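You operate a simulated robot arm through the tools that you are given. There is no shell and no other tool.

You run a simulated robot arm. Do the job below in one go: nothing can be reset, and whatever is moved stays where it is left.

TASK
Put the used glass in the RINSE crate and serve a taste of pink juice.
Fine: blue glass on the coaster, filled to its line from the bottle so labelled; bottle back. Set down upright: grey glass, blue glass, what you pick out.

The check looks at the end state, three seconds after you hand in, the way a careful person would. Anything else that was tipped, shoved, dropped, spilled or broken makes it a failure.

THE ROBOT
A 6-joint arm with a two-finger parallel gripper, fixed in place. Base frame: the origin is at the foot of the arm, x ahead of it, y to its left, z up. Units: mm, degrees, N and s.
With the tool pointing down near the work surface it reaches from about 100 to 400 mm from the base axis. Its first joint turns from -66.0 to 66.0 degrees. Payload 2.45 kg.
The TCP is the grasp point between the finger pads, 24 mm short of the fingertips. In the tool frame z runs along the fingers and y along their closing line. The gripper opens to 68 mm. The fingers are 17 mm wide and 10 mm thick; the gripper's body (40 by 70 mm) begins 41 mm behind the TCP.
Orientation is that of the tool frame in the base frame, as a unit quaternion [x, y, z, w]. With the fingers straight down and closing along the base's y, the tool's x points along the base's -x, its y along +y and its z along -z.

THE INTERFACE
- The arm moves only by the tool play_rows. Its argument "motion" is a list of rows, each a list of 6 numbers: the shift along the tool's x, y, z in mm, then the turn, a rotation vector about the tool's x, y, z in degrees. In form: [[tx, ty, tz, wx, wy, wz], ...]. A call has 1 to 20 rows; each row shifts and turns the commanded pose from where the row before left it, along the tool's axes as they then stand. "jaw" is the opening, from 0 (shut) to 1 (fully open), set as the call begins (left out, the last holds). Rows are played at 5 a second. More than 50 mm and 8.6 degrees between two rows, or a gripper value outside its range, and nothing of the call is played. A pose out of reach is approached as far as the arm can. The call stops where the force on the tool passes 40 N (or 10 N more than at its start, if that is more) or the arm is blocked; 0.2 s more then pass. Each finger travels about 108 mm/s and halts on what it meets, pressing with about 20 N; the grip force reading is that of the motor and also rises with nothing between the fingers. The clock runs only during rows and for 0.2 s after the last one: add rows that do not move to give the fingers time. It gives the time, the measured TCP pose, the force on the tool (base axes), the opening and the grip force at its end, in the units of the frame above (readings bear some noise), with the torque about the TCP (base axes, N m) and any sound that the robot's microphone picked up.
- Cameras (640 x 400 px; columns grow to the right, rows downward): "scene" is fixed at [175.8, 427.8, 1453.7]; the picture's right is [-0.62, -0.79, 0.00], its down [-0.52, 0.41, -0.75] and it looks along [0.59, -0.46, -0.66] (base axes); focal length 289 px, centre (320, 200). "wrist" rides on the gripper at [84, 11, -75] in the tool frame; the picture's right is [-0.13, 0.99, 0.00], its down [-0.60, -0.08, -0.79] and it looks along [-0.79, -0.10, 0.61] (tool axes); focal length 251 px, centre (320, 200). There is no depth. A picture from a camera that has moved, and an enlarged one, comes with that camera's place and axes in the base frame and with its lens.
- capture(camera): a new picture of that camera. No time passes.
- zoom(camera, box): a new picture of the part [left, top, right, bottom] of that camera's present view, enlarged. No time passes.
- hand_in(): hands the job in; it is judged then, once.

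Nothing tells you positions but the pictures and the camera data. Unless the task says otherwise, let go and move clear before handing in.

The tools are called after "Call:" as a command line: name --pt "numbers of a row" for each row, then --argument value for the rest, lists and objects as JSON in quotes. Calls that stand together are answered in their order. play_rows: Moves the arm, as the interface text tells. Its arguments: {"type":"object","properties":{"motion":{"type":"array","items":{"type":"array","items":{"type":"number"}}},"jaw":{"type":"number"}},"required":["motion"]} The other tools are called the same way: capture (camera) takes a picture; zoom (camera, box) takes an enlarged picture of a part of a camera's view; hand_in () hands the job in.

At the start:

```text
t: 0.0
ee_pos: [419.7, 117.5, 1178.9]
ee_rot: [0.0, 1.0, 0.0, 0.0]
contact_force: [-0.3, -0.9, -0.1]
wrist_torque: [0.04, -0.01, 0.0]
gripper_width: 68.0
finger_force: 0.0
```

scene: 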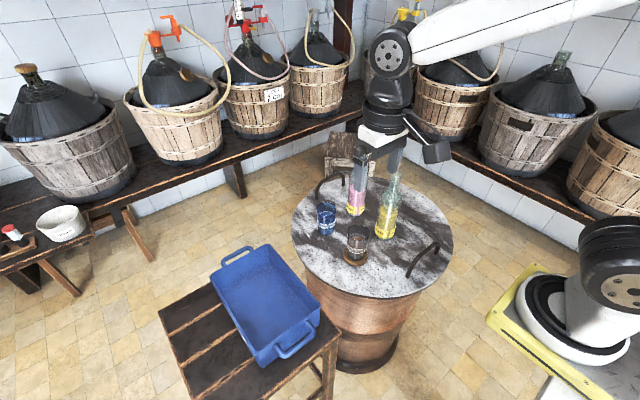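
wrist: 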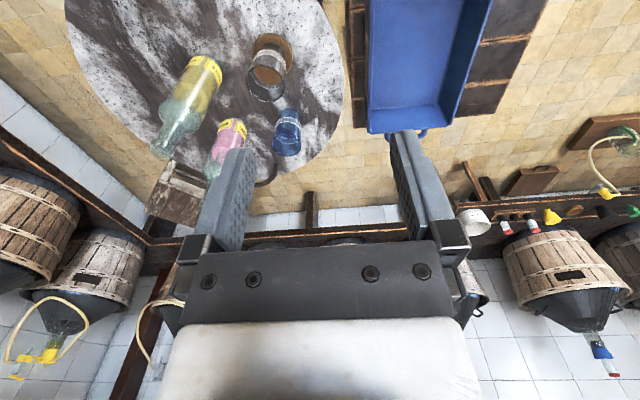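

I see a round barrel table with a blue glass, a grey glass on a coaster, a pink bottle and a yellow bottle, plus a blue crate on a stool. I'll zoom in to read the labels and locate everything.

Call:
zoom --camera "scene" --box '[280, 150, 460, 300]'

Call:
zoom --camera "scene" --box '[150, 220, 350, 400]'

Call:
zoom --camera "wrist" --box '[140, 0, 350, 190]'

Call:
zoom --camera "wrist" --box '[340, 0, 550, 150]'

```text
2.67 times, centred on (370, 225) of scene
camera zoom: at [175.8, 427.8, 1453.7], right [-0.62, -0.79, 0.0], down [-0.52, 0.41, -0.75], along [0.59, -0.46, -0.66], focal length 771 px, centre (187, 133)
```

zoom: 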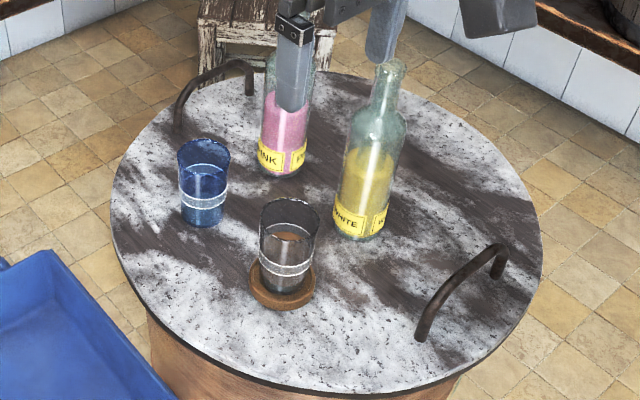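

```text
2.22 times, centred on (250, 310) of scene
camera zoom: at [175.8, 427.8, 1453.7], right [-0.62, -0.79, 0.0], down [-0.52, 0.41, -0.75], along [0.59, -0.46, -0.66], focal length 643 px, centre (476, -44)
```

zoom: 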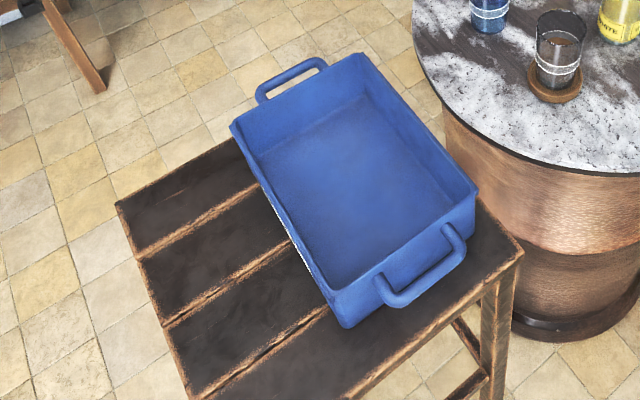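

```text
2.11 times, centred on (245, 95) of wrist
camera zoom: at [336.4, 127.8, 1252.8], right [0.13, 0.99, 0.0], down [0.6, -0.08, 0.79], along [0.79, -0.1, -0.61], focal length 529 px, centre (478, 421)
```

zoom: 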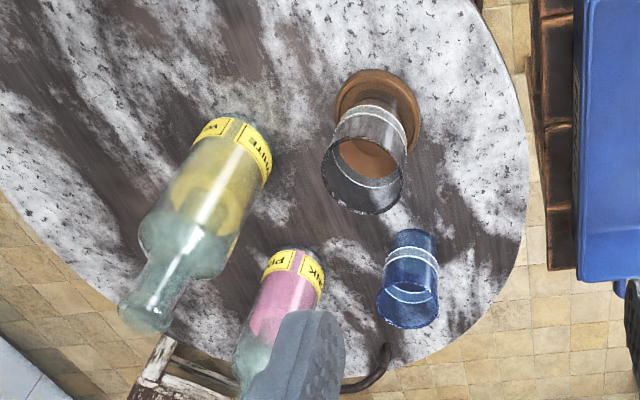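

```text
2.67 times, centred on (445, 75) of wrist
camera zoom: at [336.4, 127.8, 1252.8], right [0.13, 0.99, 0.0], down [0.6, -0.08, 0.79], along [0.79, -0.1, -0.61], focal length 670 px, centre (-13, 533)
```

zoom: 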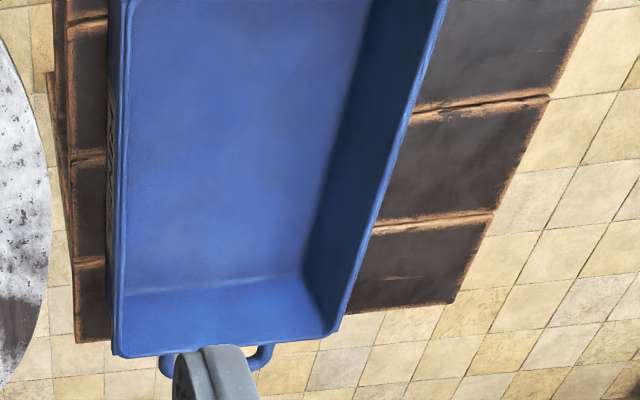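

The geometry so far suggests the table top is around z≈745 and x≈500–700. Before moving I'll check the arm's base and the remaining items (labels, crate, other places).

Call:
zoom --camera "scene" --box '[480, 200, 640, 400]'

Call:
zoom --camera "scene" --box '[310, 165, 410, 275]'

Call:
zoom --camera "scene" --box '[0, 180, 110, 290]'

Call:
zoom --camera "wrist" --box '[215, 20, 315, 160]'

Call:
zoom --camera "wrist" --box '[150, 40, 250, 190]'

```text
2.00 times, centred on (560, 300) of scene
camera zoom: at [175.8, 427.8, 1453.7], right [-0.62, -0.79, 0.0], down [-0.52, 0.41, -0.75], along [0.59, -0.46, -0.66], focal length 578 px, centre (-160, 0)
```

zoom: 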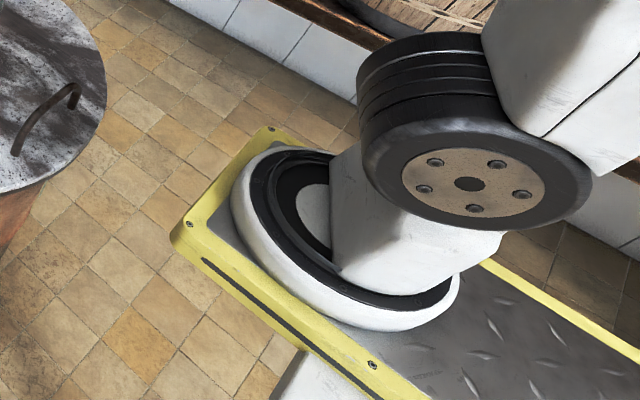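

```text
3.64 times, centred on (360, 220) of scene
camera zoom: at [175.8, 427.8, 1453.7], right [-0.62, -0.79, 0.0], down [-0.52, 0.41, -0.75], along [0.59, -0.46, -0.66], focal length 1052 px, centre (174, 127)
```

zoom: 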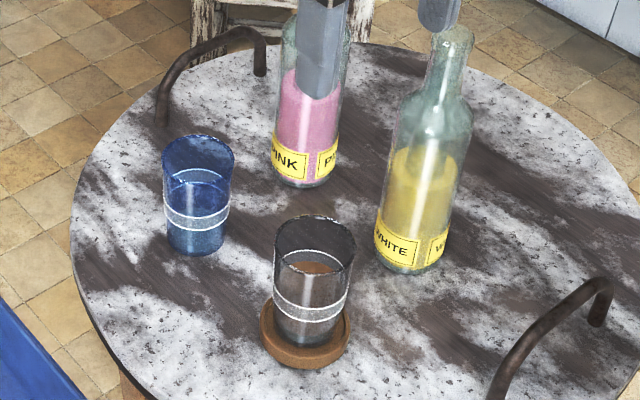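

```text
3.64 times, centred on (55, 235) of scene
camera zoom: at [175.8, 427.8, 1453.7], right [-0.62, -0.79, 0.0], down [-0.52, 0.41, -0.75], along [0.59, -0.46, -0.66], focal length 1052 px, centre (1284, 73)
```

zoom: 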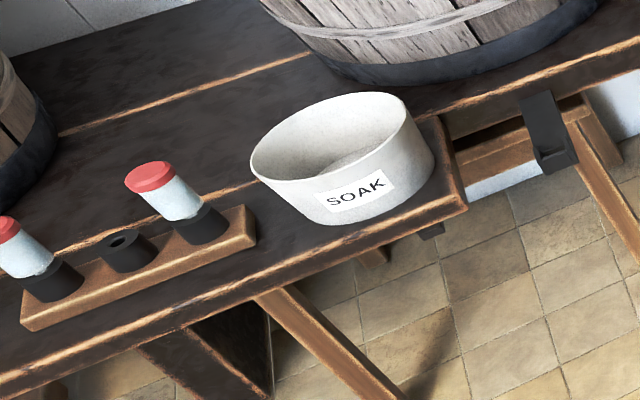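

```text
2.86 times, centred on (265, 90) of wrist
camera zoom: at [336.4, 127.8, 1252.8], right [0.13, 0.99, 0.0], down [0.6, -0.08, 0.79], along [0.79, -0.1, -0.61], focal length 718 px, centre (477, 514)
```

zoom: 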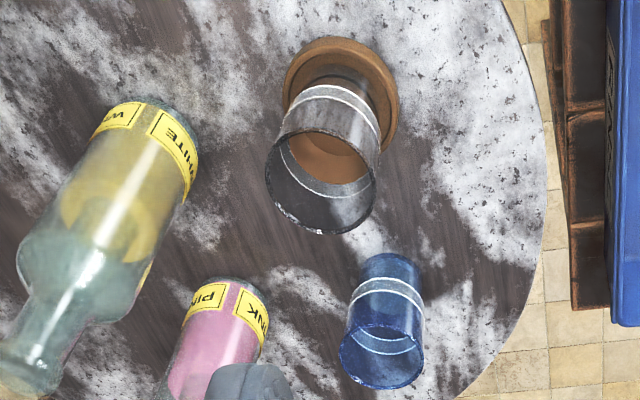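

```text
2.67 times, centred on (200, 115) of wrist
camera zoom: at [336.4, 127.8, 1252.8], right [0.13, 0.99, 0.0], down [0.6, -0.08, 0.79], along [0.79, -0.1, -0.61], focal length 670 px, centre (640, 427)
```

zoom: 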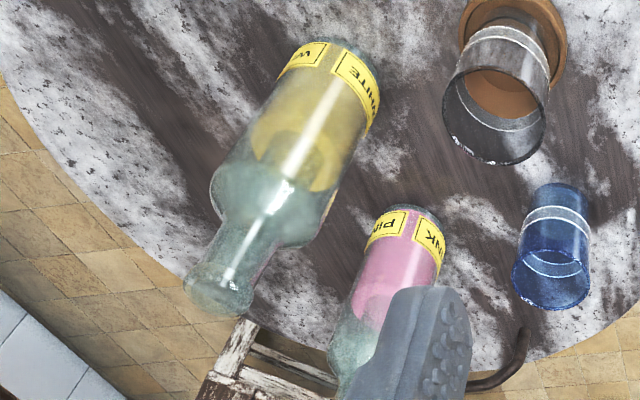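

The PINK bottle is at the back of the table behind the blue glass, the WHITE one to its right, and the grey (used) glass sits on the coaster. I'll take a test move sideways at a safe height to get a second wrist viewpoint for accurate localization.

Call:
play_rows --pt "0 -40 0 0 0 0" --pt "0 -40 0 0 0 0" --pt "0 -40 0 0 0 0" --pt "0 -40 0 0 0 0" --pt "0 0 0 0 0 0" --jaw 1

Call:
capture --camera "wrist"

Call:
capture --camera "scene"

```text
t: 1.2
ee_pos: [419.3, -42.6, 1180.0]
ee_rot: [0.0, 1.0, 0.0, 0.0]
contact_force: [-0.3, -0.3, -0.3]
wrist_torque: [0.0, 0.0, 0.05]
gripper_width: 68.1
finger_force: 0.0
```

```text
taken
camera wrist: at [336.0, -32.7, 1253.0], right [0.13, 0.99, 0.0], down [0.6, -0.08, 0.79], along [0.79, -0.1, -0.61], focal length 251 px, centre (320, 200)
```

wrist: 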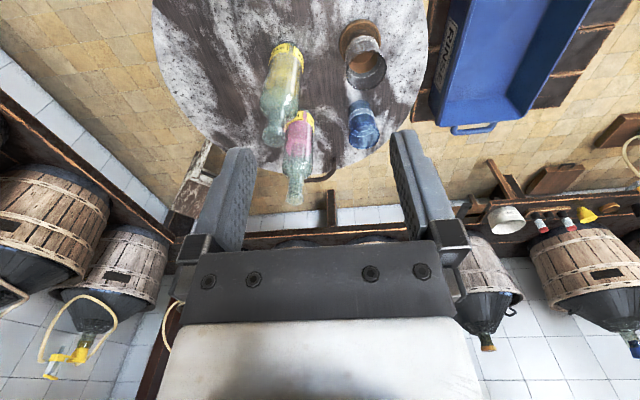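

```text
taken
```

scene: 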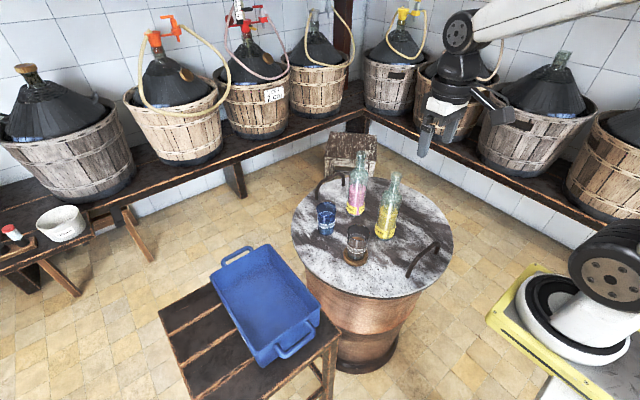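

The arm moves as expected, and the crate's RINSE label is readable. Now zooming from this second viewpoint for stereo localization.

Call:
zoom --camera "wrist" --box '[230, 10, 410, 210]'

Call:
zoom --camera "scene" --box '[300, 165, 420, 275]'

Call:
zoom --camera "wrist" --box '[400, 0, 620, 150]'

```text
2.00 times, centred on (320, 110) of wrist
camera zoom: at [336.0, -32.7, 1253.0], right [0.13, 0.99, 0.0], down [0.6, -0.08, 0.79], along [0.79, -0.1, -0.61], focal length 503 px, centre (320, 380)
```

zoom: 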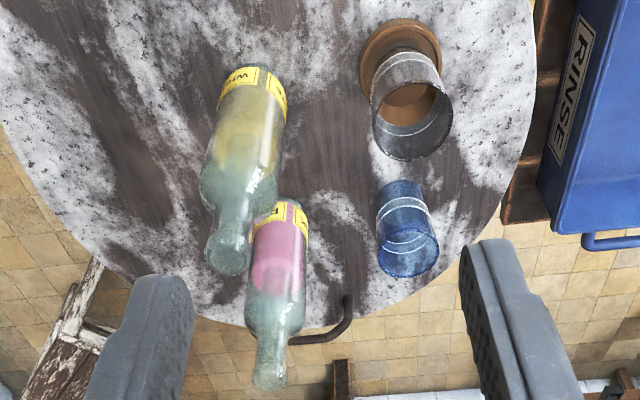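

```text
3.64 times, centred on (360, 220) of scene
camera zoom: at [175.8, 427.8, 1453.7], right [-0.62, -0.79, 0.0], down [-0.52, 0.41, -0.75], along [0.59, -0.46, -0.66], focal length 1052 px, centre (174, 127)
```

zoom: 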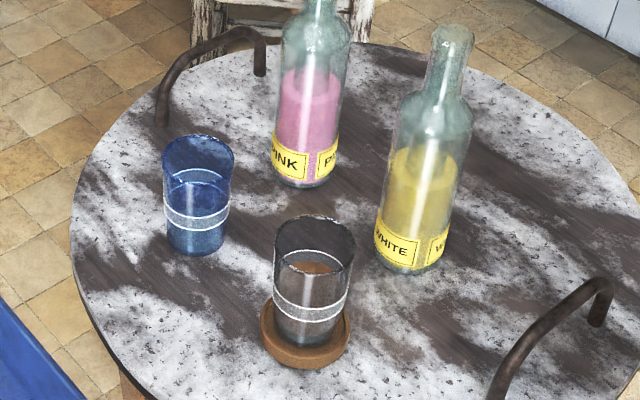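

```text
2.67 times, centred on (510, 75) of wrist
camera zoom: at [336.0, -32.7, 1253.0], right [0.13, 0.99, 0.0], down [0.6, -0.08, 0.79], along [0.79, -0.1, -0.61], focal length 670 px, centre (-187, 533)
```

zoom: 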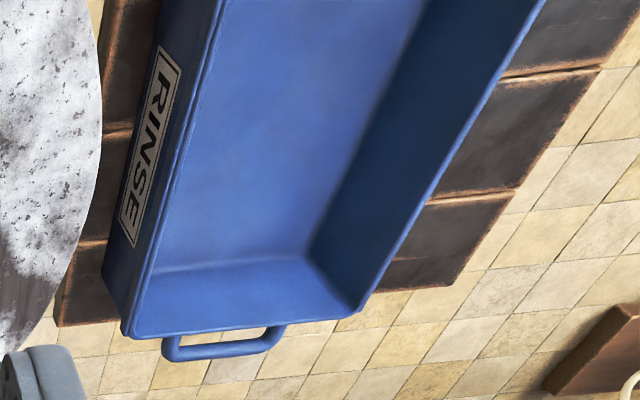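

Stereo puts the blue glass rim near (665, 16, 846), farther out than the stated downward reach. I'll test reach at the safe height by moving over the blue glass.

Call:
play_rows --pt "-45 10 0 0 0 0" --pt "-45 10 0 0 0 0" --pt "-45 10 0 0 0 0" --pt "-45 10 0 0 0 0" --pt "-45 10 0 0 0 0" --pt "0 0 0 0 0 0"

Call:
capture --camera "wrist"

Call:
capture --camera "scene"

```text
t: 2.6
ee_pos: [646.5, 8.9, 1178.9]
ee_rot: [0.0, 1.0, 0.0, 0.001]
contact_force: [-0.4, 0.4, -0.6]
wrist_torque: [0.03, 0.0, -0.03]
gripper_width: 68.0
finger_force: 0.1
```

```text
taken
camera wrist: at [564.3, 18.8, 1252.0], right [0.13, 0.99, 0.0], down [0.6, -0.08, 0.79], along [0.79, -0.1, -0.61], focal length 251 px, centre (320, 200)
```

wrist: 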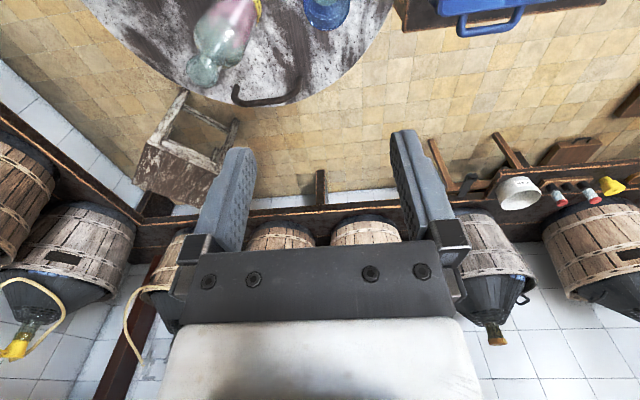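

```text
taken
```

scene: 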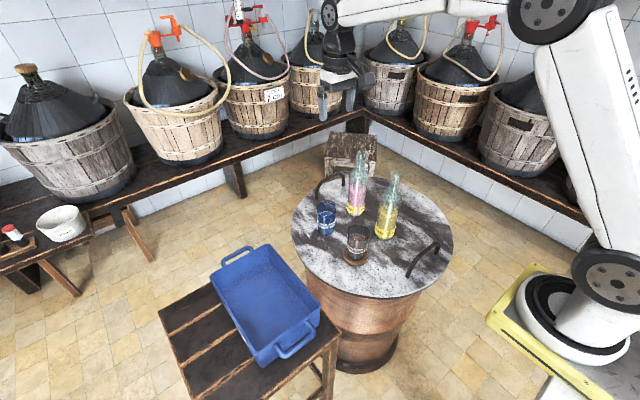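

The arm reaches out to x≈646 fine. Next I'll go above the grey glass (rim ≈ (531, 15, 858)) and lower partway to refine the position from a closer view.

Call:
play_rows --pt "40 2 0 0 0 0" --pt "40 2 0 0 0 0" --pt "36 2 0 0 0 0" --pt "0 0 45 0 0 0" --pt "0 0 45 0 0 0" --pt "0 0 45 0 0 0" --pt "0 0 40 0 0 0" --pt "0 0 0 0 0 0"

Call:
capture --camera "wrist"

Call:
capture --camera "scene"

```text
t: 4.4
ee_pos: [530.2, 11.6, 1003.6]
ee_rot: [0.0, 1.0, 0.0, 0.0]
contact_force: [-0.2, 0.3, -0.2]
wrist_torque: [-0.02, 0.0, -0.01]
gripper_width: 67.7
finger_force: 0.1
```

```text
taken
camera wrist: at [447.0, 21.5, 1077.5], right [0.13, 0.99, 0.0], down [0.6, -0.08, 0.79], along [0.79, -0.1, -0.61], focal length 251 px, centre (320, 200)
```

wrist: 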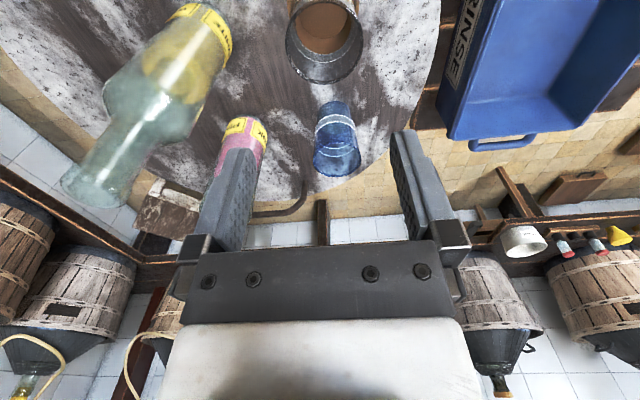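

```text
taken
```

scene: 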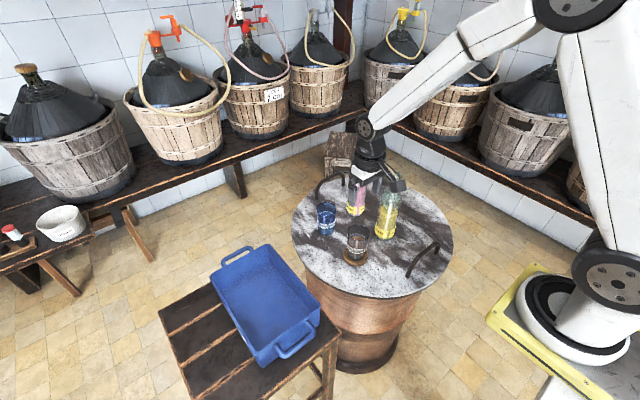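

Call:
zoom --camera "wrist" --box '[250, 0, 410, 100]'

Call:
zoom --camera "wrist" --box '[210, 60, 400, 200]'

Call:
zoom --camera "wrist" --box '[50, 0, 250, 220]'

Call:
zoom --camera "scene" --box '[300, 165, 420, 275]'

```text
4.00 times, centred on (330, 50) of wrist
camera zoom: at [447.0, 21.5, 1077.5], right [0.13, 0.99, 0.0], down [0.6, -0.08, 0.79], along [0.79, -0.1, -0.61], focal length 1006 px, centre (280, 800)
```

zoom: 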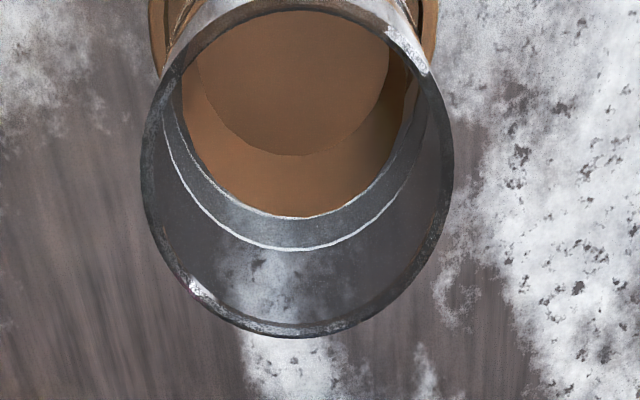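

```text
2.86 times, centred on (305, 130) of wrist
camera zoom: at [447.0, 21.5, 1077.5], right [0.13, 0.99, 0.0], down [0.6, -0.08, 0.79], along [0.79, -0.1, -0.61], focal length 718 px, centre (363, 400)
```

zoom: 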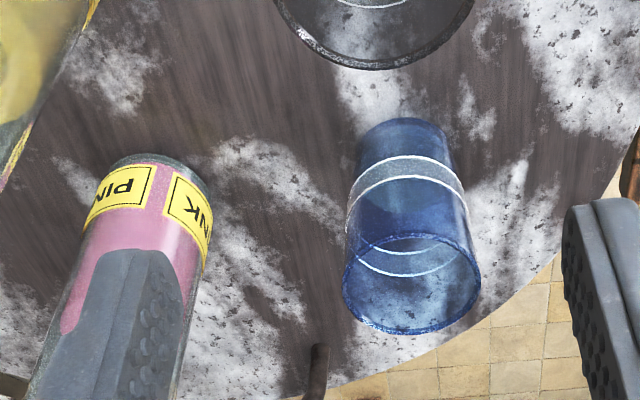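

```text
1.82 times, centred on (150, 110) of wrist
camera zoom: at [447.0, 21.5, 1077.5], right [0.13, 0.99, 0.0], down [0.6, -0.08, 0.79], along [0.79, -0.1, -0.61], focal length 457 px, centre (629, 364)
```

zoom: 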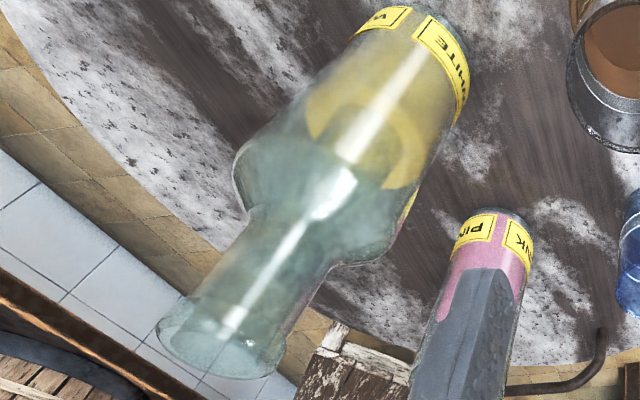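

```text
3.64 times, centred on (360, 220) of scene
camera zoom: at [175.8, 427.8, 1453.7], right [-0.62, -0.79, 0.0], down [-0.52, 0.41, -0.75], along [0.59, -0.46, -0.66], focal length 1052 px, centre (174, 127)
```

zoom: 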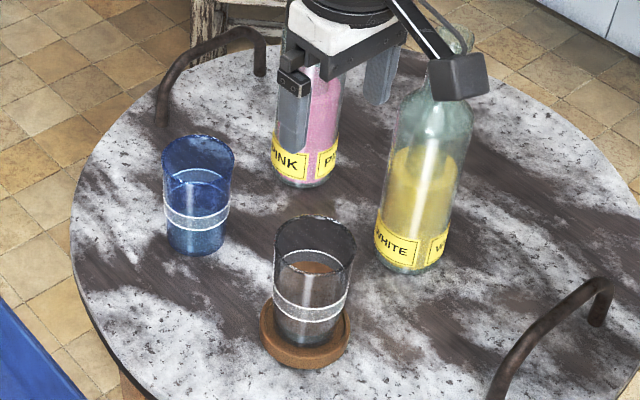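

I'm getting consistent numbers: grey rim ≈ (526–531, 14.5, ~860), blue rim ≈ (667, 14.5, 845), table top ≈ 744. Let me look closely at the fill line markings and grey glass contents.

Call:
zoom --camera "scene" --box '[310, 195, 350, 240]'

Call:
zoom --camera "scene" --box '[335, 220, 380, 270]'

Call:
zoom --camera "wrist" --box '[300, 90, 375, 185]'

```text
8.89 times, centred on (330, 218) of scene
camera zoom: at [175.8, 427.8, 1453.7], right [-0.62, -0.79, 0.0], down [-0.52, 0.41, -0.75], along [0.59, -0.46, -0.66], focal length 2571 px, centre (231, 44)
```

zoom: 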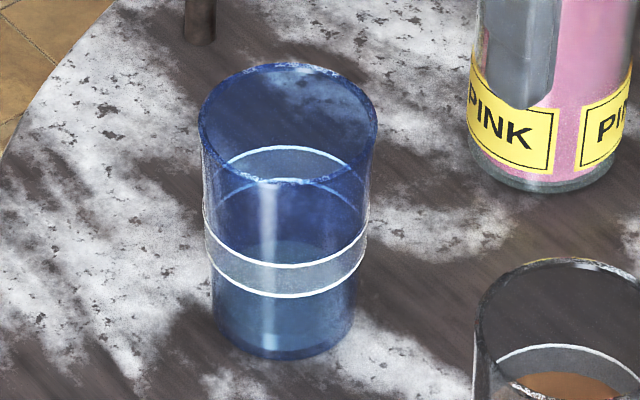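

```text
8.00 times, centred on (358, 245) of scene
camera zoom: at [175.8, 427.8, 1453.7], right [-0.62, -0.79, 0.0], down [-0.52, 0.41, -0.75], along [0.59, -0.46, -0.66], focal length 2314 px, centre (20, -160)
```

zoom: 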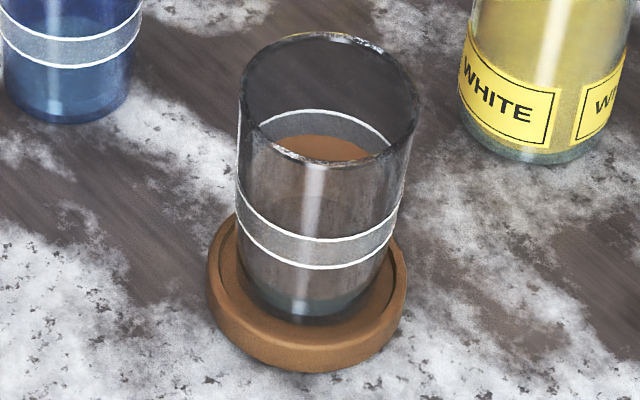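

```text
4.21 times, centred on (338, 138) of wrist
camera zoom: at [447.0, 21.5, 1077.5], right [0.13, 0.99, 0.0], down [0.6, -0.08, 0.79], along [0.79, -0.1, -0.61], focal length 1059 px, centre (246, 463)
```

zoom: 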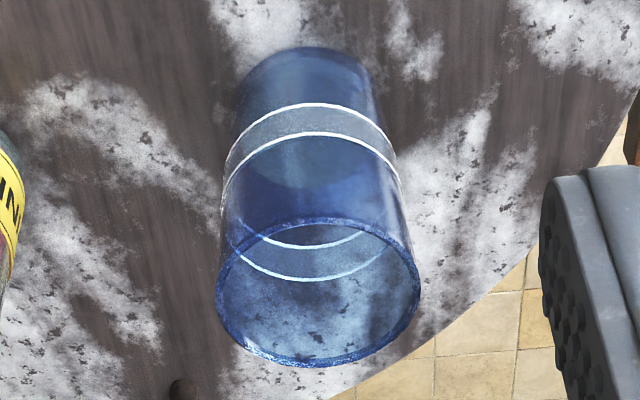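

The line is a frosted band between two rings at roughly 36–53% of the glass height. I'll lower above the grey glass to just over its rim to fine-centre the jaws before grasping.

Call:
play_rows --pt "2 3 40 0 0 0" --pt "0 0 40 0 0 0" --pt "0 0 0 0 0 0"

Call:
zoom --camera "wrist" --box '[220, 30, 420, 200]'

Call:
zoom --camera "scene" --box '[320, 170, 400, 275]'

```text
t: 5.2
ee_pos: [526.7, 15.0, 922.5]
ee_rot: [0.0, 1.0, 0.0, 0.0]
contact_force: [0.5, -0.5, -0.2]
wrist_torque: [0.02, 0.04, 0.0]
gripper_width: 68.1
finger_force: 0.1
```

```text
2.35 times, centred on (320, 115) of wrist
camera zoom: at [444.5, 25.0, 997.4], right [0.13, 0.99, 0.0], down [0.6, -0.08, 0.79], along [0.79, -0.1, -0.61], focal length 592 px, centre (320, 400)
```

zoom: 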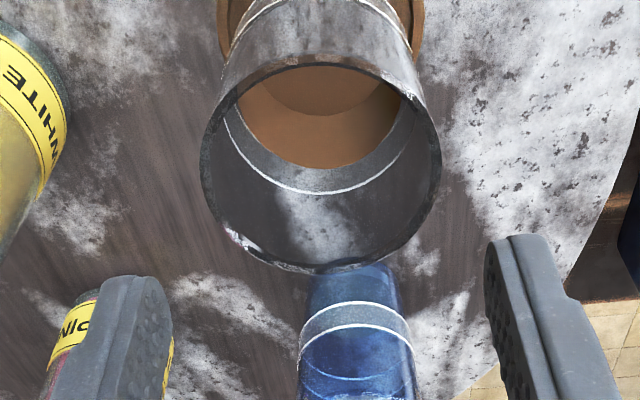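

```text
3.81 times, centred on (360, 222) of scene
camera zoom: at [175.8, 427.8, 1453.7], right [-0.62, -0.79, 0.0], down [-0.52, 0.41, -0.75], along [0.59, -0.46, -0.66], focal length 1102 px, centre (168, 114)
```

zoom: 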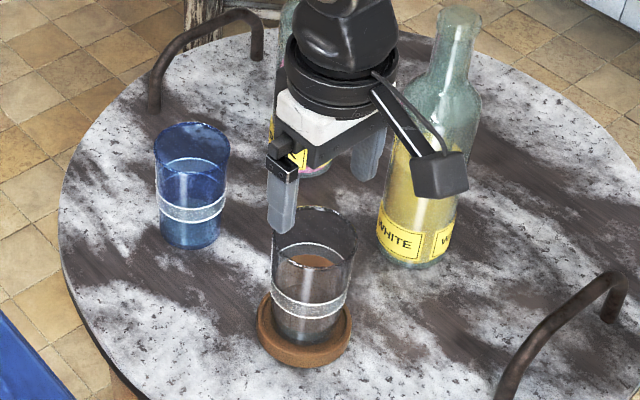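

The rim is centred between the jaws (lateral error under ~1 mm). Descending around the grey glass to TCP z≈832.

Call:
play_rows --pt "0 0 20 0 0 0" --pt "0 0 15 0 0 0" --pt "0 0 15 0 0 0" --pt "0 0 10 0 0 0" --pt "0 0 0 0 0 0"

Call:
capture --camera "wrist"

Call:
zoom --camera "scene" --box '[320, 170, 400, 275]'

```text
t: 6.4
ee_pos: [528.0, 17.3, 863.9]
ee_rot: [0.0, 1.0, 0.0, -0.001]
contact_force: [-0.2, 0.3, 0.0]
wrist_torque: [0.03, -0.03, 0.01]
gripper_width: 68.0
finger_force: 0.0
```

```text
taken
camera wrist: at [444.1, 26.2, 937.9], right [0.13, 0.99, 0.0], down [0.6, -0.08, 0.79], along [0.79, -0.1, -0.61], focal length 251 px, centre (320, 200)
```

wrist: 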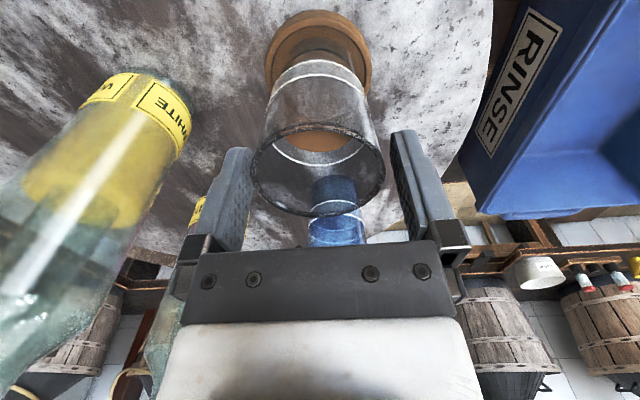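

```text
3.81 times, centred on (360, 222) of scene
camera zoom: at [175.8, 427.8, 1453.7], right [-0.62, -0.79, 0.0], down [-0.52, 0.41, -0.75], along [0.59, -0.46, -0.66], focal length 1102 px, centre (168, 114)
```

zoom: 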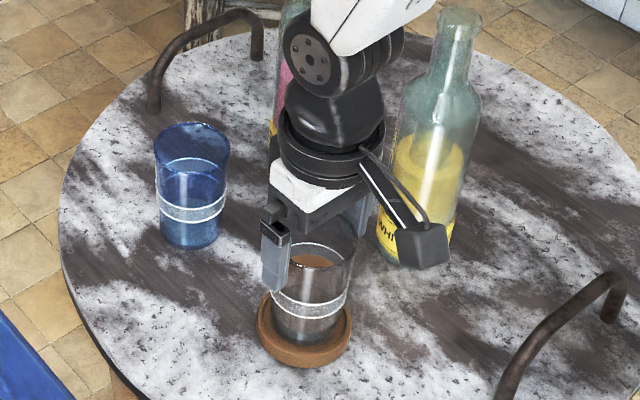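

Call:
zoom --camera "wrist" --box '[220, 100, 430, 240]'

```text
2.86 times, centred on (325, 170) of wrist
camera zoom: at [444.1, 26.2, 937.9], right [0.13, 0.99, 0.0], down [0.6, -0.08, 0.79], along [0.79, -0.1, -0.61], focal length 718 px, centre (306, 286)
```

zoom: 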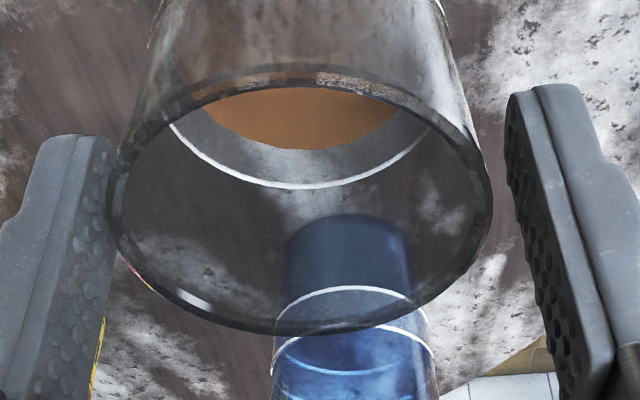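

The glass sits ~1.5 mm to the −y side of the jaw centre; I'll correct that, descend the last 30 mm, and close on the grey glass.

Call:
play_rows --pt "0 -1.6 0 0 0 0" --pt "0 0 10 0 0 0" --pt "0 0 10 0 0 0" --pt "0 0 10 0 0 0" --pt "0 0 0 0 0 0"

Call:
zoom --camera "wrist" --box '[220, 100, 430, 240]'

```text
t: 7.6
ee_pos: [528.3, 14.6, 834.0]
ee_rot: [-0.001, 1.0, 0.0, -0.001]
contact_force: [-0.2, 0.0, -0.4]
wrist_torque: [-0.02, 0.02, 0.04]
gripper_width: 67.9
finger_force: 0.0
```

```text
2.86 times, centred on (325, 170) of wrist
camera zoom: at [444.3, 25.3, 907.6], right [0.13, 0.99, 0.0], down [0.6, -0.08, 0.79], along [0.79, -0.1, -0.61], focal length 718 px, centre (306, 286)
```

zoom: 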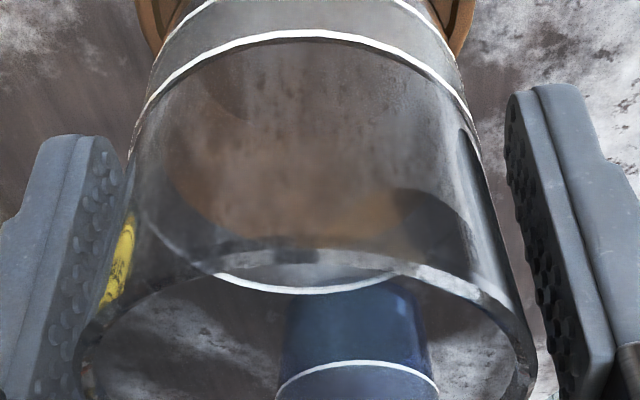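

Call:
play_rows --pt "0 0 0 0 0 0" --pt "0 0 0 0 0 0" --pt "0 0 0 0 0 0" --pt "0 0 0 0 0 0" --jaw 0

Call:
zoom --camera "wrist" --box '[220, 100, 430, 240]'

Call:
zoom --camera "scene" --box '[320, 170, 400, 275]'

```text
t: 8.6
ee_pos: [528.3, 15.3, 834.9]
ee_rot: [0.0, 1.0, 0.0, -0.001]
contact_force: [-0.6, 0.6, 0.0]
wrist_torque: [0.0, -0.02, 0.0]
gripper_width: 61.1
finger_force: 20.5
```

```text
2.86 times, centred on (325, 170) of wrist
camera zoom: at [444.3, 25.2, 907.8], right [0.13, 0.99, 0.0], down [0.6, -0.08, 0.79], along [0.79, -0.1, -0.61], focal length 718 px, centre (306, 286)
```

zoom: 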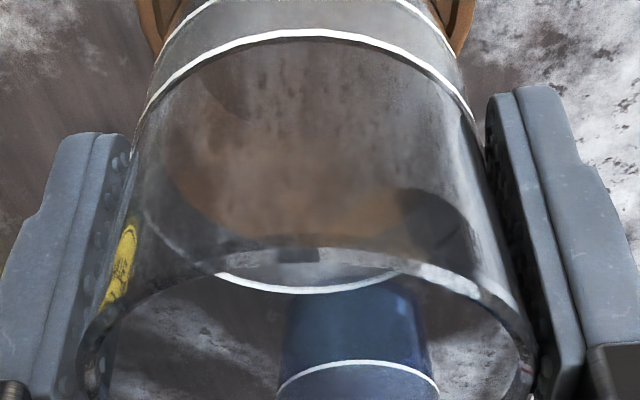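

```text
3.81 times, centred on (360, 222) of scene
camera zoom: at [175.8, 427.8, 1453.7], right [-0.62, -0.79, 0.0], down [-0.52, 0.41, -0.75], along [0.59, -0.46, -0.66], focal length 1102 px, centre (168, 114)
```

zoom: 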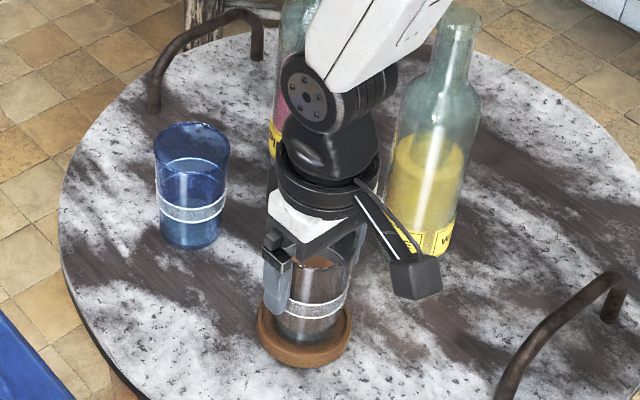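

The grey glass is gripped (61 mm, 20 N). I place the crate at x≈465–735, y≈197–388, rim z≈750, floor z≈668. I'll lift straight up and check that the coaster stays.

Call:
play_rows --pt "0 0 -5 0 0 0" --pt "0 0 -10 0 0 0" --pt "0 0 -25 0 0 0" --pt "0 0 -30 0 0 0" --pt "0 0 -30 0 0 0" --pt "0 0 0 0 0 0"

Call:
capture --camera "wrist"

Call:
capture --camera "scene"

```text
t: 10.0
ee_pos: [526.2, 15.6, 934.0]
ee_rot: [0.001, 1.0, 0.0, 0.0]
contact_force: [-0.9, -0.4, -1.6]
wrist_torque: [0.04, 0.02, 0.01]
gripper_width: 61.3
finger_force: 20.2
```

```text
taken
camera wrist: at [442.6, 25.9, 1007.9], right [0.13, 0.99, 0.0], down [0.6, -0.08, 0.79], along [0.79, -0.1, -0.61], focal length 251 px, centre (320, 200)
```

wrist: 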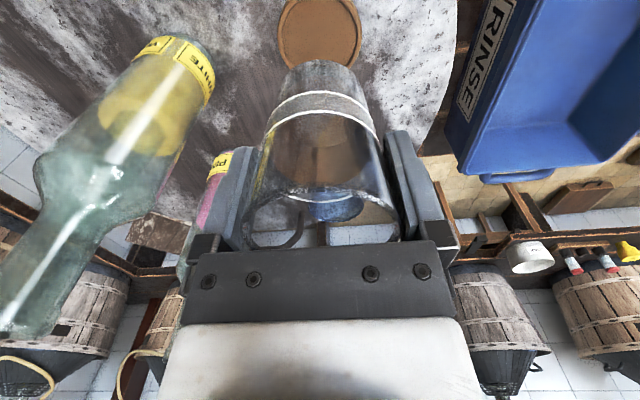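

```text
taken
```

scene: 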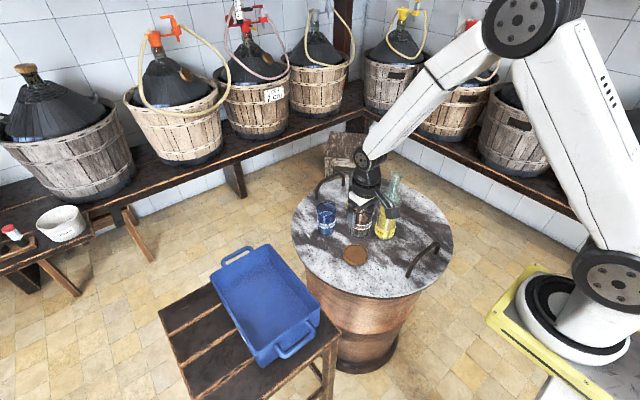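

Call:
zoom --camera "wrist" --box '[240, 0, 420, 110]'

Call:
zoom --camera "scene" --box '[320, 190, 410, 275]'

Call:
zoom --camera "scene" --box '[150, 220, 350, 400]'

```text
3.56 times, centred on (330, 55) of wrist
camera zoom: at [442.6, 25.9, 1007.9], right [0.13, 0.99, 0.0], down [0.6, -0.08, 0.79], along [0.79, -0.1, -0.61], focal length 894 px, centre (284, 716)
```

zoom: 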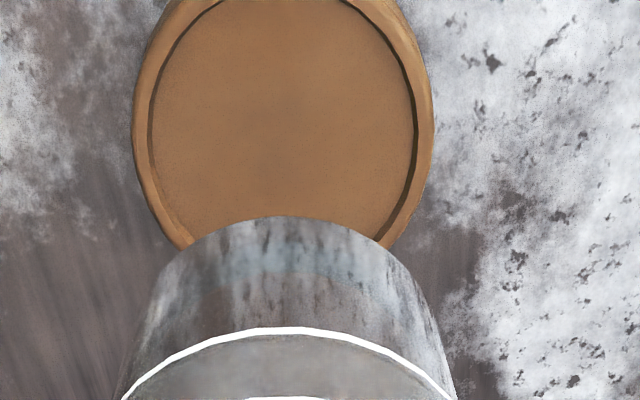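

```text
4.71 times, centred on (365, 232) of scene
camera zoom: at [175.8, 427.8, 1453.7], right [-0.62, -0.79, 0.0], down [-0.52, 0.41, -0.75], along [0.59, -0.46, -0.66], focal length 1361 px, centre (108, 47)
```

zoom: 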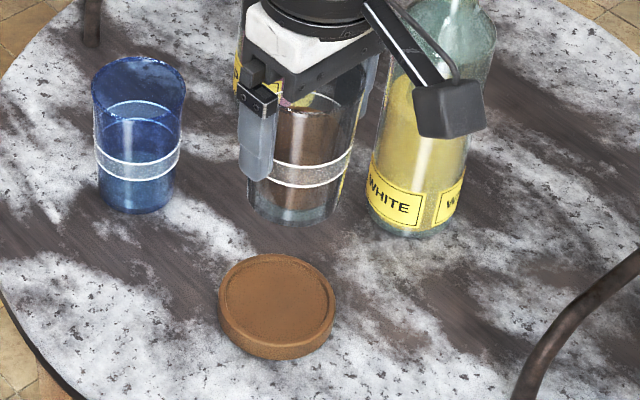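

```text
2.22 times, centred on (250, 310) of scene
camera zoom: at [175.8, 427.8, 1453.7], right [-0.62, -0.79, 0.0], down [-0.52, 0.41, -0.75], along [0.59, -0.46, -0.66], focal length 643 px, centre (476, -44)
```

zoom: 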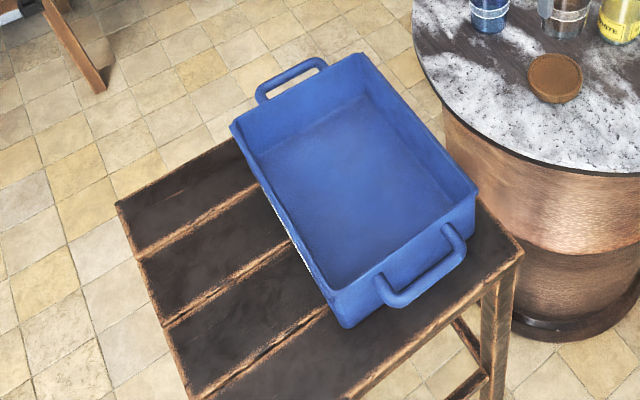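

Lift is clean and the coaster stayed in place. Moving the grey glass over the crate's near half at (545, 278).

Call:
play_rows --pt "-3 30 0 0 0 0" --pt "-3 40 0 0 0 0" --pt "-3 40 0 0 0 0" --pt "-3 40 0 0 0 0" --pt "-3 40 0 0 0 0" --pt "-3 40 0 0 0 0" --pt "0 30 0 0 0 0" --pt "0 0 0 0 0 0"

Call:
capture --camera "wrist"

Call:
capture --camera "scene"

```text
t: 11.8
ee_pos: [543.9, 278.0, 935.9]
ee_rot: [-0.001, 1.0, 0.0, 0.0]
contact_force: [-0.1, -0.3, -1.7]
wrist_torque: [-0.02, 0.0, 0.02]
gripper_width: 61.6
finger_force: 20.3
```

```text
taken
camera wrist: at [461.1, 287.4, 1008.9], right [0.13, 0.99, 0.0], down [0.6, -0.08, 0.79], along [0.79, -0.1, -0.61], focal length 251 px, centre (320, 200)
```

wrist: 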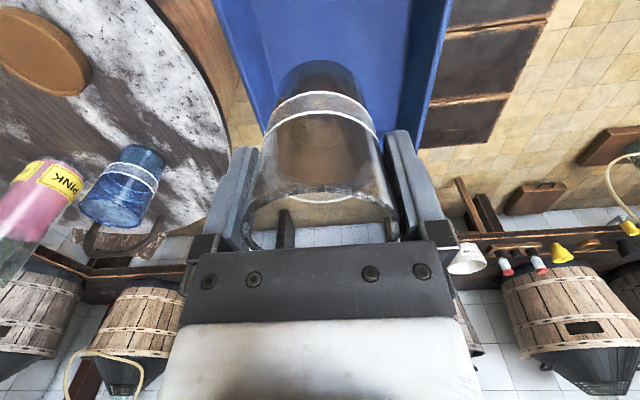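

```text
taken
```

scene: 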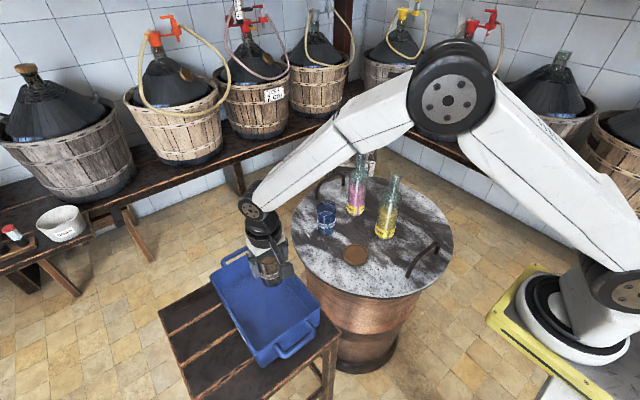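

The glass is over the crate interior. I'll shift slightly toward its centreline and descend most of the way.

Call:
play_rows --pt "0 8 20 0 0 0" --pt "0 0 35 0 0 0" --pt "0 0 35 0 0 0" --pt "0 0 35 0 0 0" --pt "0 0 25 0 0 0" --pt "0 0 0 0 0 0"

Call:
capture --camera "wrist"

Call:
zoom --camera "scene" --box '[190, 200, 350, 370]'

```text
t: 13.2
ee_pos: [543.9, 283.3, 784.5]
ee_rot: [0.0, 1.0, -0.001, 0.0]
contact_force: [-0.2, 0.8, -1.3]
wrist_torque: [-0.03, 0.02, 0.02]
gripper_width: 61.3
finger_force: 20.0
```

```text
taken
camera wrist: at [460.8, 293.9, 858.1], right [0.13, 0.99, 0.0], down [0.6, -0.08, 0.79], along [0.79, -0.1, -0.61], focal length 251 px, centre (320, 200)
```

wrist: 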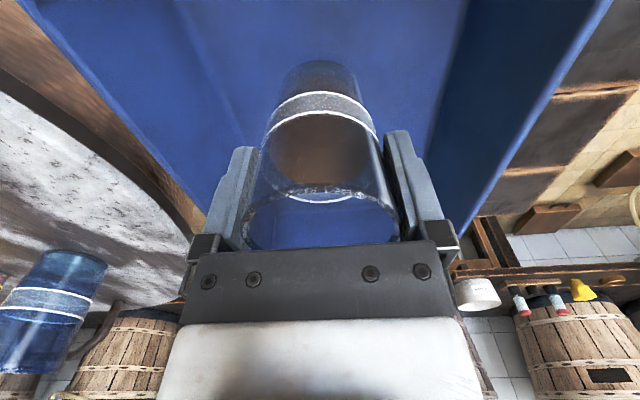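

```text
2.35 times, centred on (270, 285) of scene
camera zoom: at [175.9, 427.8, 1453.7], right [-0.62, -0.79, 0.0], down [-0.52, 0.41, -0.75], along [0.59, -0.46, -0.66], focal length 681 px, centre (438, 0)
```

zoom: 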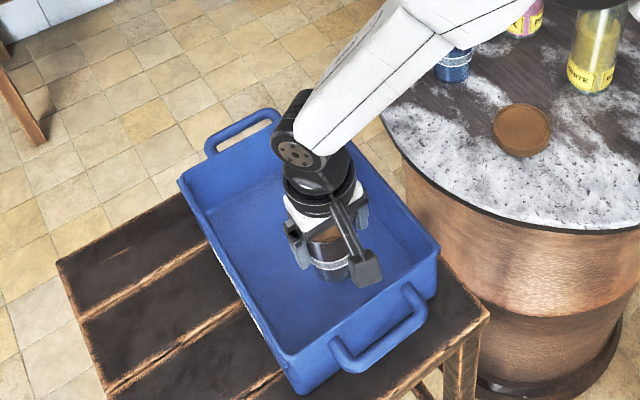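

Call:
play_rows --pt "0 0 10 0 0 0" --pt "0 0 8 0 0 0" --pt "0 0 5 0 0 0" --pt "0 0 0 0 0 0"

Call:
zoom --camera "scene" --box '[230, 230, 300, 300]'

Call:
zoom --camera "wrist" --box '[220, 20, 440, 160]'

```text
t: 14.2
ee_pos: [544.8, 283.4, 760.7]
ee_rot: [0.0, 1.0, 0.0, 0.0]
contact_force: [0.5, -0.6, -2.9]
wrist_torque: [0.01, 0.01, -0.01]
gripper_width: 61.5
finger_force: 20.1
```

```text
5.71 times, centred on (265, 265) of scene
camera zoom: at [175.9, 427.8, 1453.7], right [-0.62, -0.79, 0.0], down [-0.52, 0.41, -0.75], along [0.59, -0.46, -0.66], focal length 1653 px, centre (634, -171)
```

zoom: 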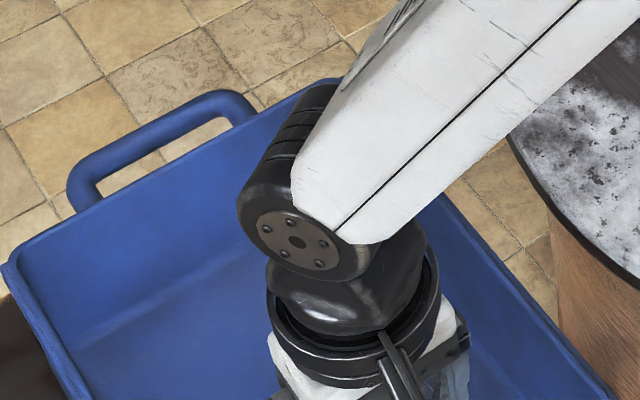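

```text
2.86 times, centred on (330, 90) of wrist
camera zoom: at [461.0, 293.8, 834.9], right [0.13, 0.99, 0.0], down [0.6, -0.08, 0.79], along [0.79, -0.1, -0.61], focal length 718 px, centre (291, 514)
```

zoom: 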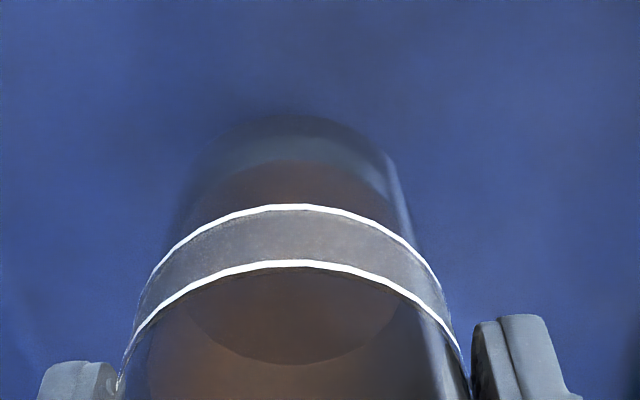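

Call:
play_rows --pt "0 0 3 0 0 0" --pt "0 0 0 0 0 0"

Call:
play_rows --pt "0 0 3 0 0 0" --pt "0 0 0 0 0 0"

Call:
play_rows --pt "0 0 2 0 0 0" --pt "0 0 0 0 0 0"

```text
t: 14.8
ee_pos: [545.1, 283.4, 758.6]
ee_rot: [0.0, 1.0, 0.001, 0.0]
contact_force: [0.2, 0.4, -2.1]
wrist_torque: [-0.05, 0.0, 0.01]
gripper_width: 61.3
finger_force: 20.0
```

```text
t: 15.4
ee_pos: [544.3, 283.9, 754.6]
ee_rot: [0.0, 1.0, 0.0, 0.0]
contact_force: [0.0, 0.0, -0.9]
wrist_torque: [0.0, 0.0, 0.02]
gripper_width: 61.3
finger_force: 19.5
```

```text
t: 16.0
ee_pos: [544.7, 284.1, 753.5]
ee_rot: [0.0, 1.0, -0.001, 0.0]
contact_force: [0.4, -0.9, -1.4]
wrist_torque: [0.01, 0.0, 0.02]
gripper_width: 61.4
finger_force: 19.8
```

Call:
play_rows --pt "0 0 2 0 0 0" --pt "0 0 0 0 0 0"

Call:
play_rows --pt "0 0 2 0 0 0" --pt "0 0 0 0 0 0"

Call:
play_rows --pt "0 0 2 0 0 0" --pt "0 0 0 0 0 0"

```text
t: 16.6
ee_pos: [545.0, 283.2, 751.4]
ee_rot: [0.0, 1.0, 0.0, 0.0]
contact_force: [-0.8, 0.3, -2.4]
wrist_torque: [-0.01, -0.01, 0.01]
gripper_width: 61.2
finger_force: 19.7
```

```text
t: 17.2
ee_pos: [544.4, 285.0, 747.7]
ee_rot: [-0.001, 1.0, 0.0, 0.0]
contact_force: [0.4, 0.3, -2.2]
wrist_torque: [0.0, -0.02, 0.03]
gripper_width: 61.4
finger_force: 20.1
```

```text
t: 17.8
ee_pos: [544.9, 283.3, 746.9]
ee_rot: [0.0, 1.0, 0.001, 0.0]
contact_force: [1.1, 0.8, -1.5]
wrist_torque: [0.0, -0.01, 0.01]
gripper_width: 61.2
finger_force: 19.9
```

Call:
play_rows --pt "0 0 2 0 0 0" --pt "0 0 0 0 0 0"

Call:
play_rows --pt "0 0 2 0 0 0" --pt "0 0 0 0 0 0"

Call:
zoom --camera "wrist" --box '[220, 20, 440, 160]'

```text
t: 18.4
ee_pos: [543.9, 283.6, 745.1]
ee_rot: [0.0, 1.0, -0.001, 0.0]
contact_force: [0.0, -0.9, -2.1]
wrist_torque: [0.01, 0.0, 0.04]
gripper_width: 61.2
finger_force: 20.0
```

```text
t: 19.0
ee_pos: [545.1, 283.7, 742.5]
ee_rot: [0.0, 1.0, 0.0, 0.0]
contact_force: [0.5, 0.6, -1.4]
wrist_torque: [0.01, -0.01, -0.01]
gripper_width: 61.3
finger_force: 20.0
```

```text
2.86 times, centred on (330, 90) of wrist
camera zoom: at [461.7, 293.1, 816.7], right [0.13, 0.99, 0.0], down [0.6, -0.08, 0.79], along [0.79, -0.1, -0.61], focal length 718 px, centre (291, 514)
```

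zoom: 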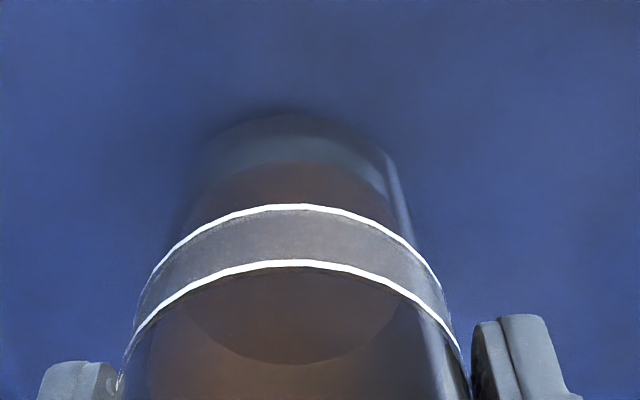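

Call:
play_rows --pt "0 0 2 0 0 0" --pt "0 0 0 0 0 0"

Call:
play_rows --pt "0 0 2 0 0 0" --pt "0 0 0 0 0 0"

Call:
play_rows --pt "0 0 2 0 0 0" --pt "0 0 0 0 0 0"

Call:
play_rows --pt "0 0 2 0 0 0" --pt "0 0 0 0 0 0"

```text
t: 19.6
ee_pos: [544.6, 283.4, 741.1]
ee_rot: [0.0, 1.0, 0.0, 0.0]
contact_force: [0.1, 0.7, -1.9]
wrist_torque: [-0.03, 0.0, -0.02]
gripper_width: 61.2
finger_force: 19.7
```

```text
t: 20.2
ee_pos: [544.9, 282.4, 738.8]
ee_rot: [0.001, 1.0, 0.0, 0.0]
contact_force: [-0.2, -0.2, -0.8]
wrist_torque: [-0.06, 0.01, 0.01]
gripper_width: 61.4
finger_force: 20.3
```

```text
t: 20.8
ee_pos: [545.1, 283.5, 736.5]
ee_rot: [0.0, 1.0, 0.0, -0.001]
contact_force: [0.4, -1.5, -1.1]
wrist_torque: [0.01, -0.01, 0.0]
gripper_width: 61.3
finger_force: 20.1
```

```text
t: 21.4
ee_pos: [544.7, 284.4, 735.7]
ee_rot: [0.0, 1.0, 0.0, 0.001]
contact_force: [-2.9, -3.7, 12.5]
wrist_torque: [0.04, 0.05, 0.02]
gripper_width: 61.2
finger_force: 20.0
```

Contact with the crate floor (12.5 N). I'll back off slightly to relieve the force, then open the jaws.

Call:
play_rows --pt "0 0 -0.8 0 0 0" --pt "0 0 0 0 0 0"

Call:
play_rows --pt "0 0 0 0 0 0" --pt "0 0 0 0 0 0" --pt "0 0 0 0 0 0" --jaw 1

Call:
zoom --camera "wrist" --box '[200, 20, 440, 240]'

```text
t: 22.0
ee_pos: [545.0, 282.3, 736.2]
ee_rot: [0.0, 1.0, 0.0, 0.0]
contact_force: [0.5, 0.1, 3.1]
wrist_torque: [0.17, -0.14, -0.02]
gripper_width: 61.1
finger_force: 20.1
```

```text
t: 22.8
ee_pos: [544.6, 284.0, 736.2]
ee_rot: [0.0, 1.0, 0.0, 0.0]
contact_force: [0.2, -0.3, -0.6]
wrist_torque: [-0.01, 0.01, -0.01]
gripper_width: 68.0
finger_force: 0.1
```

```text
1.82 times, centred on (320, 130) of wrist
camera zoom: at [461.5, 293.2, 809.8], right [0.13, 0.99, 0.0], down [0.6, -0.08, 0.79], along [0.79, -0.1, -0.61], focal length 457 px, centre (320, 327)
```

zoom: 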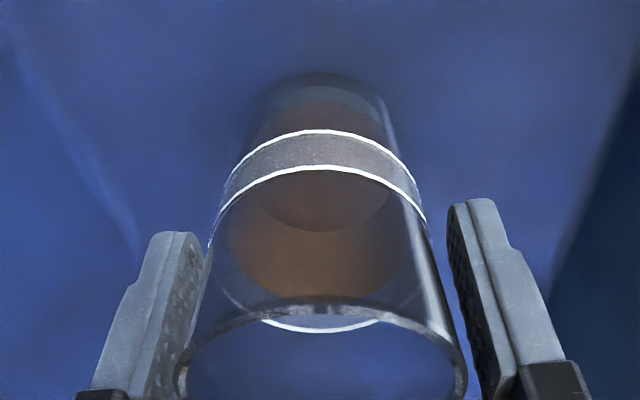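

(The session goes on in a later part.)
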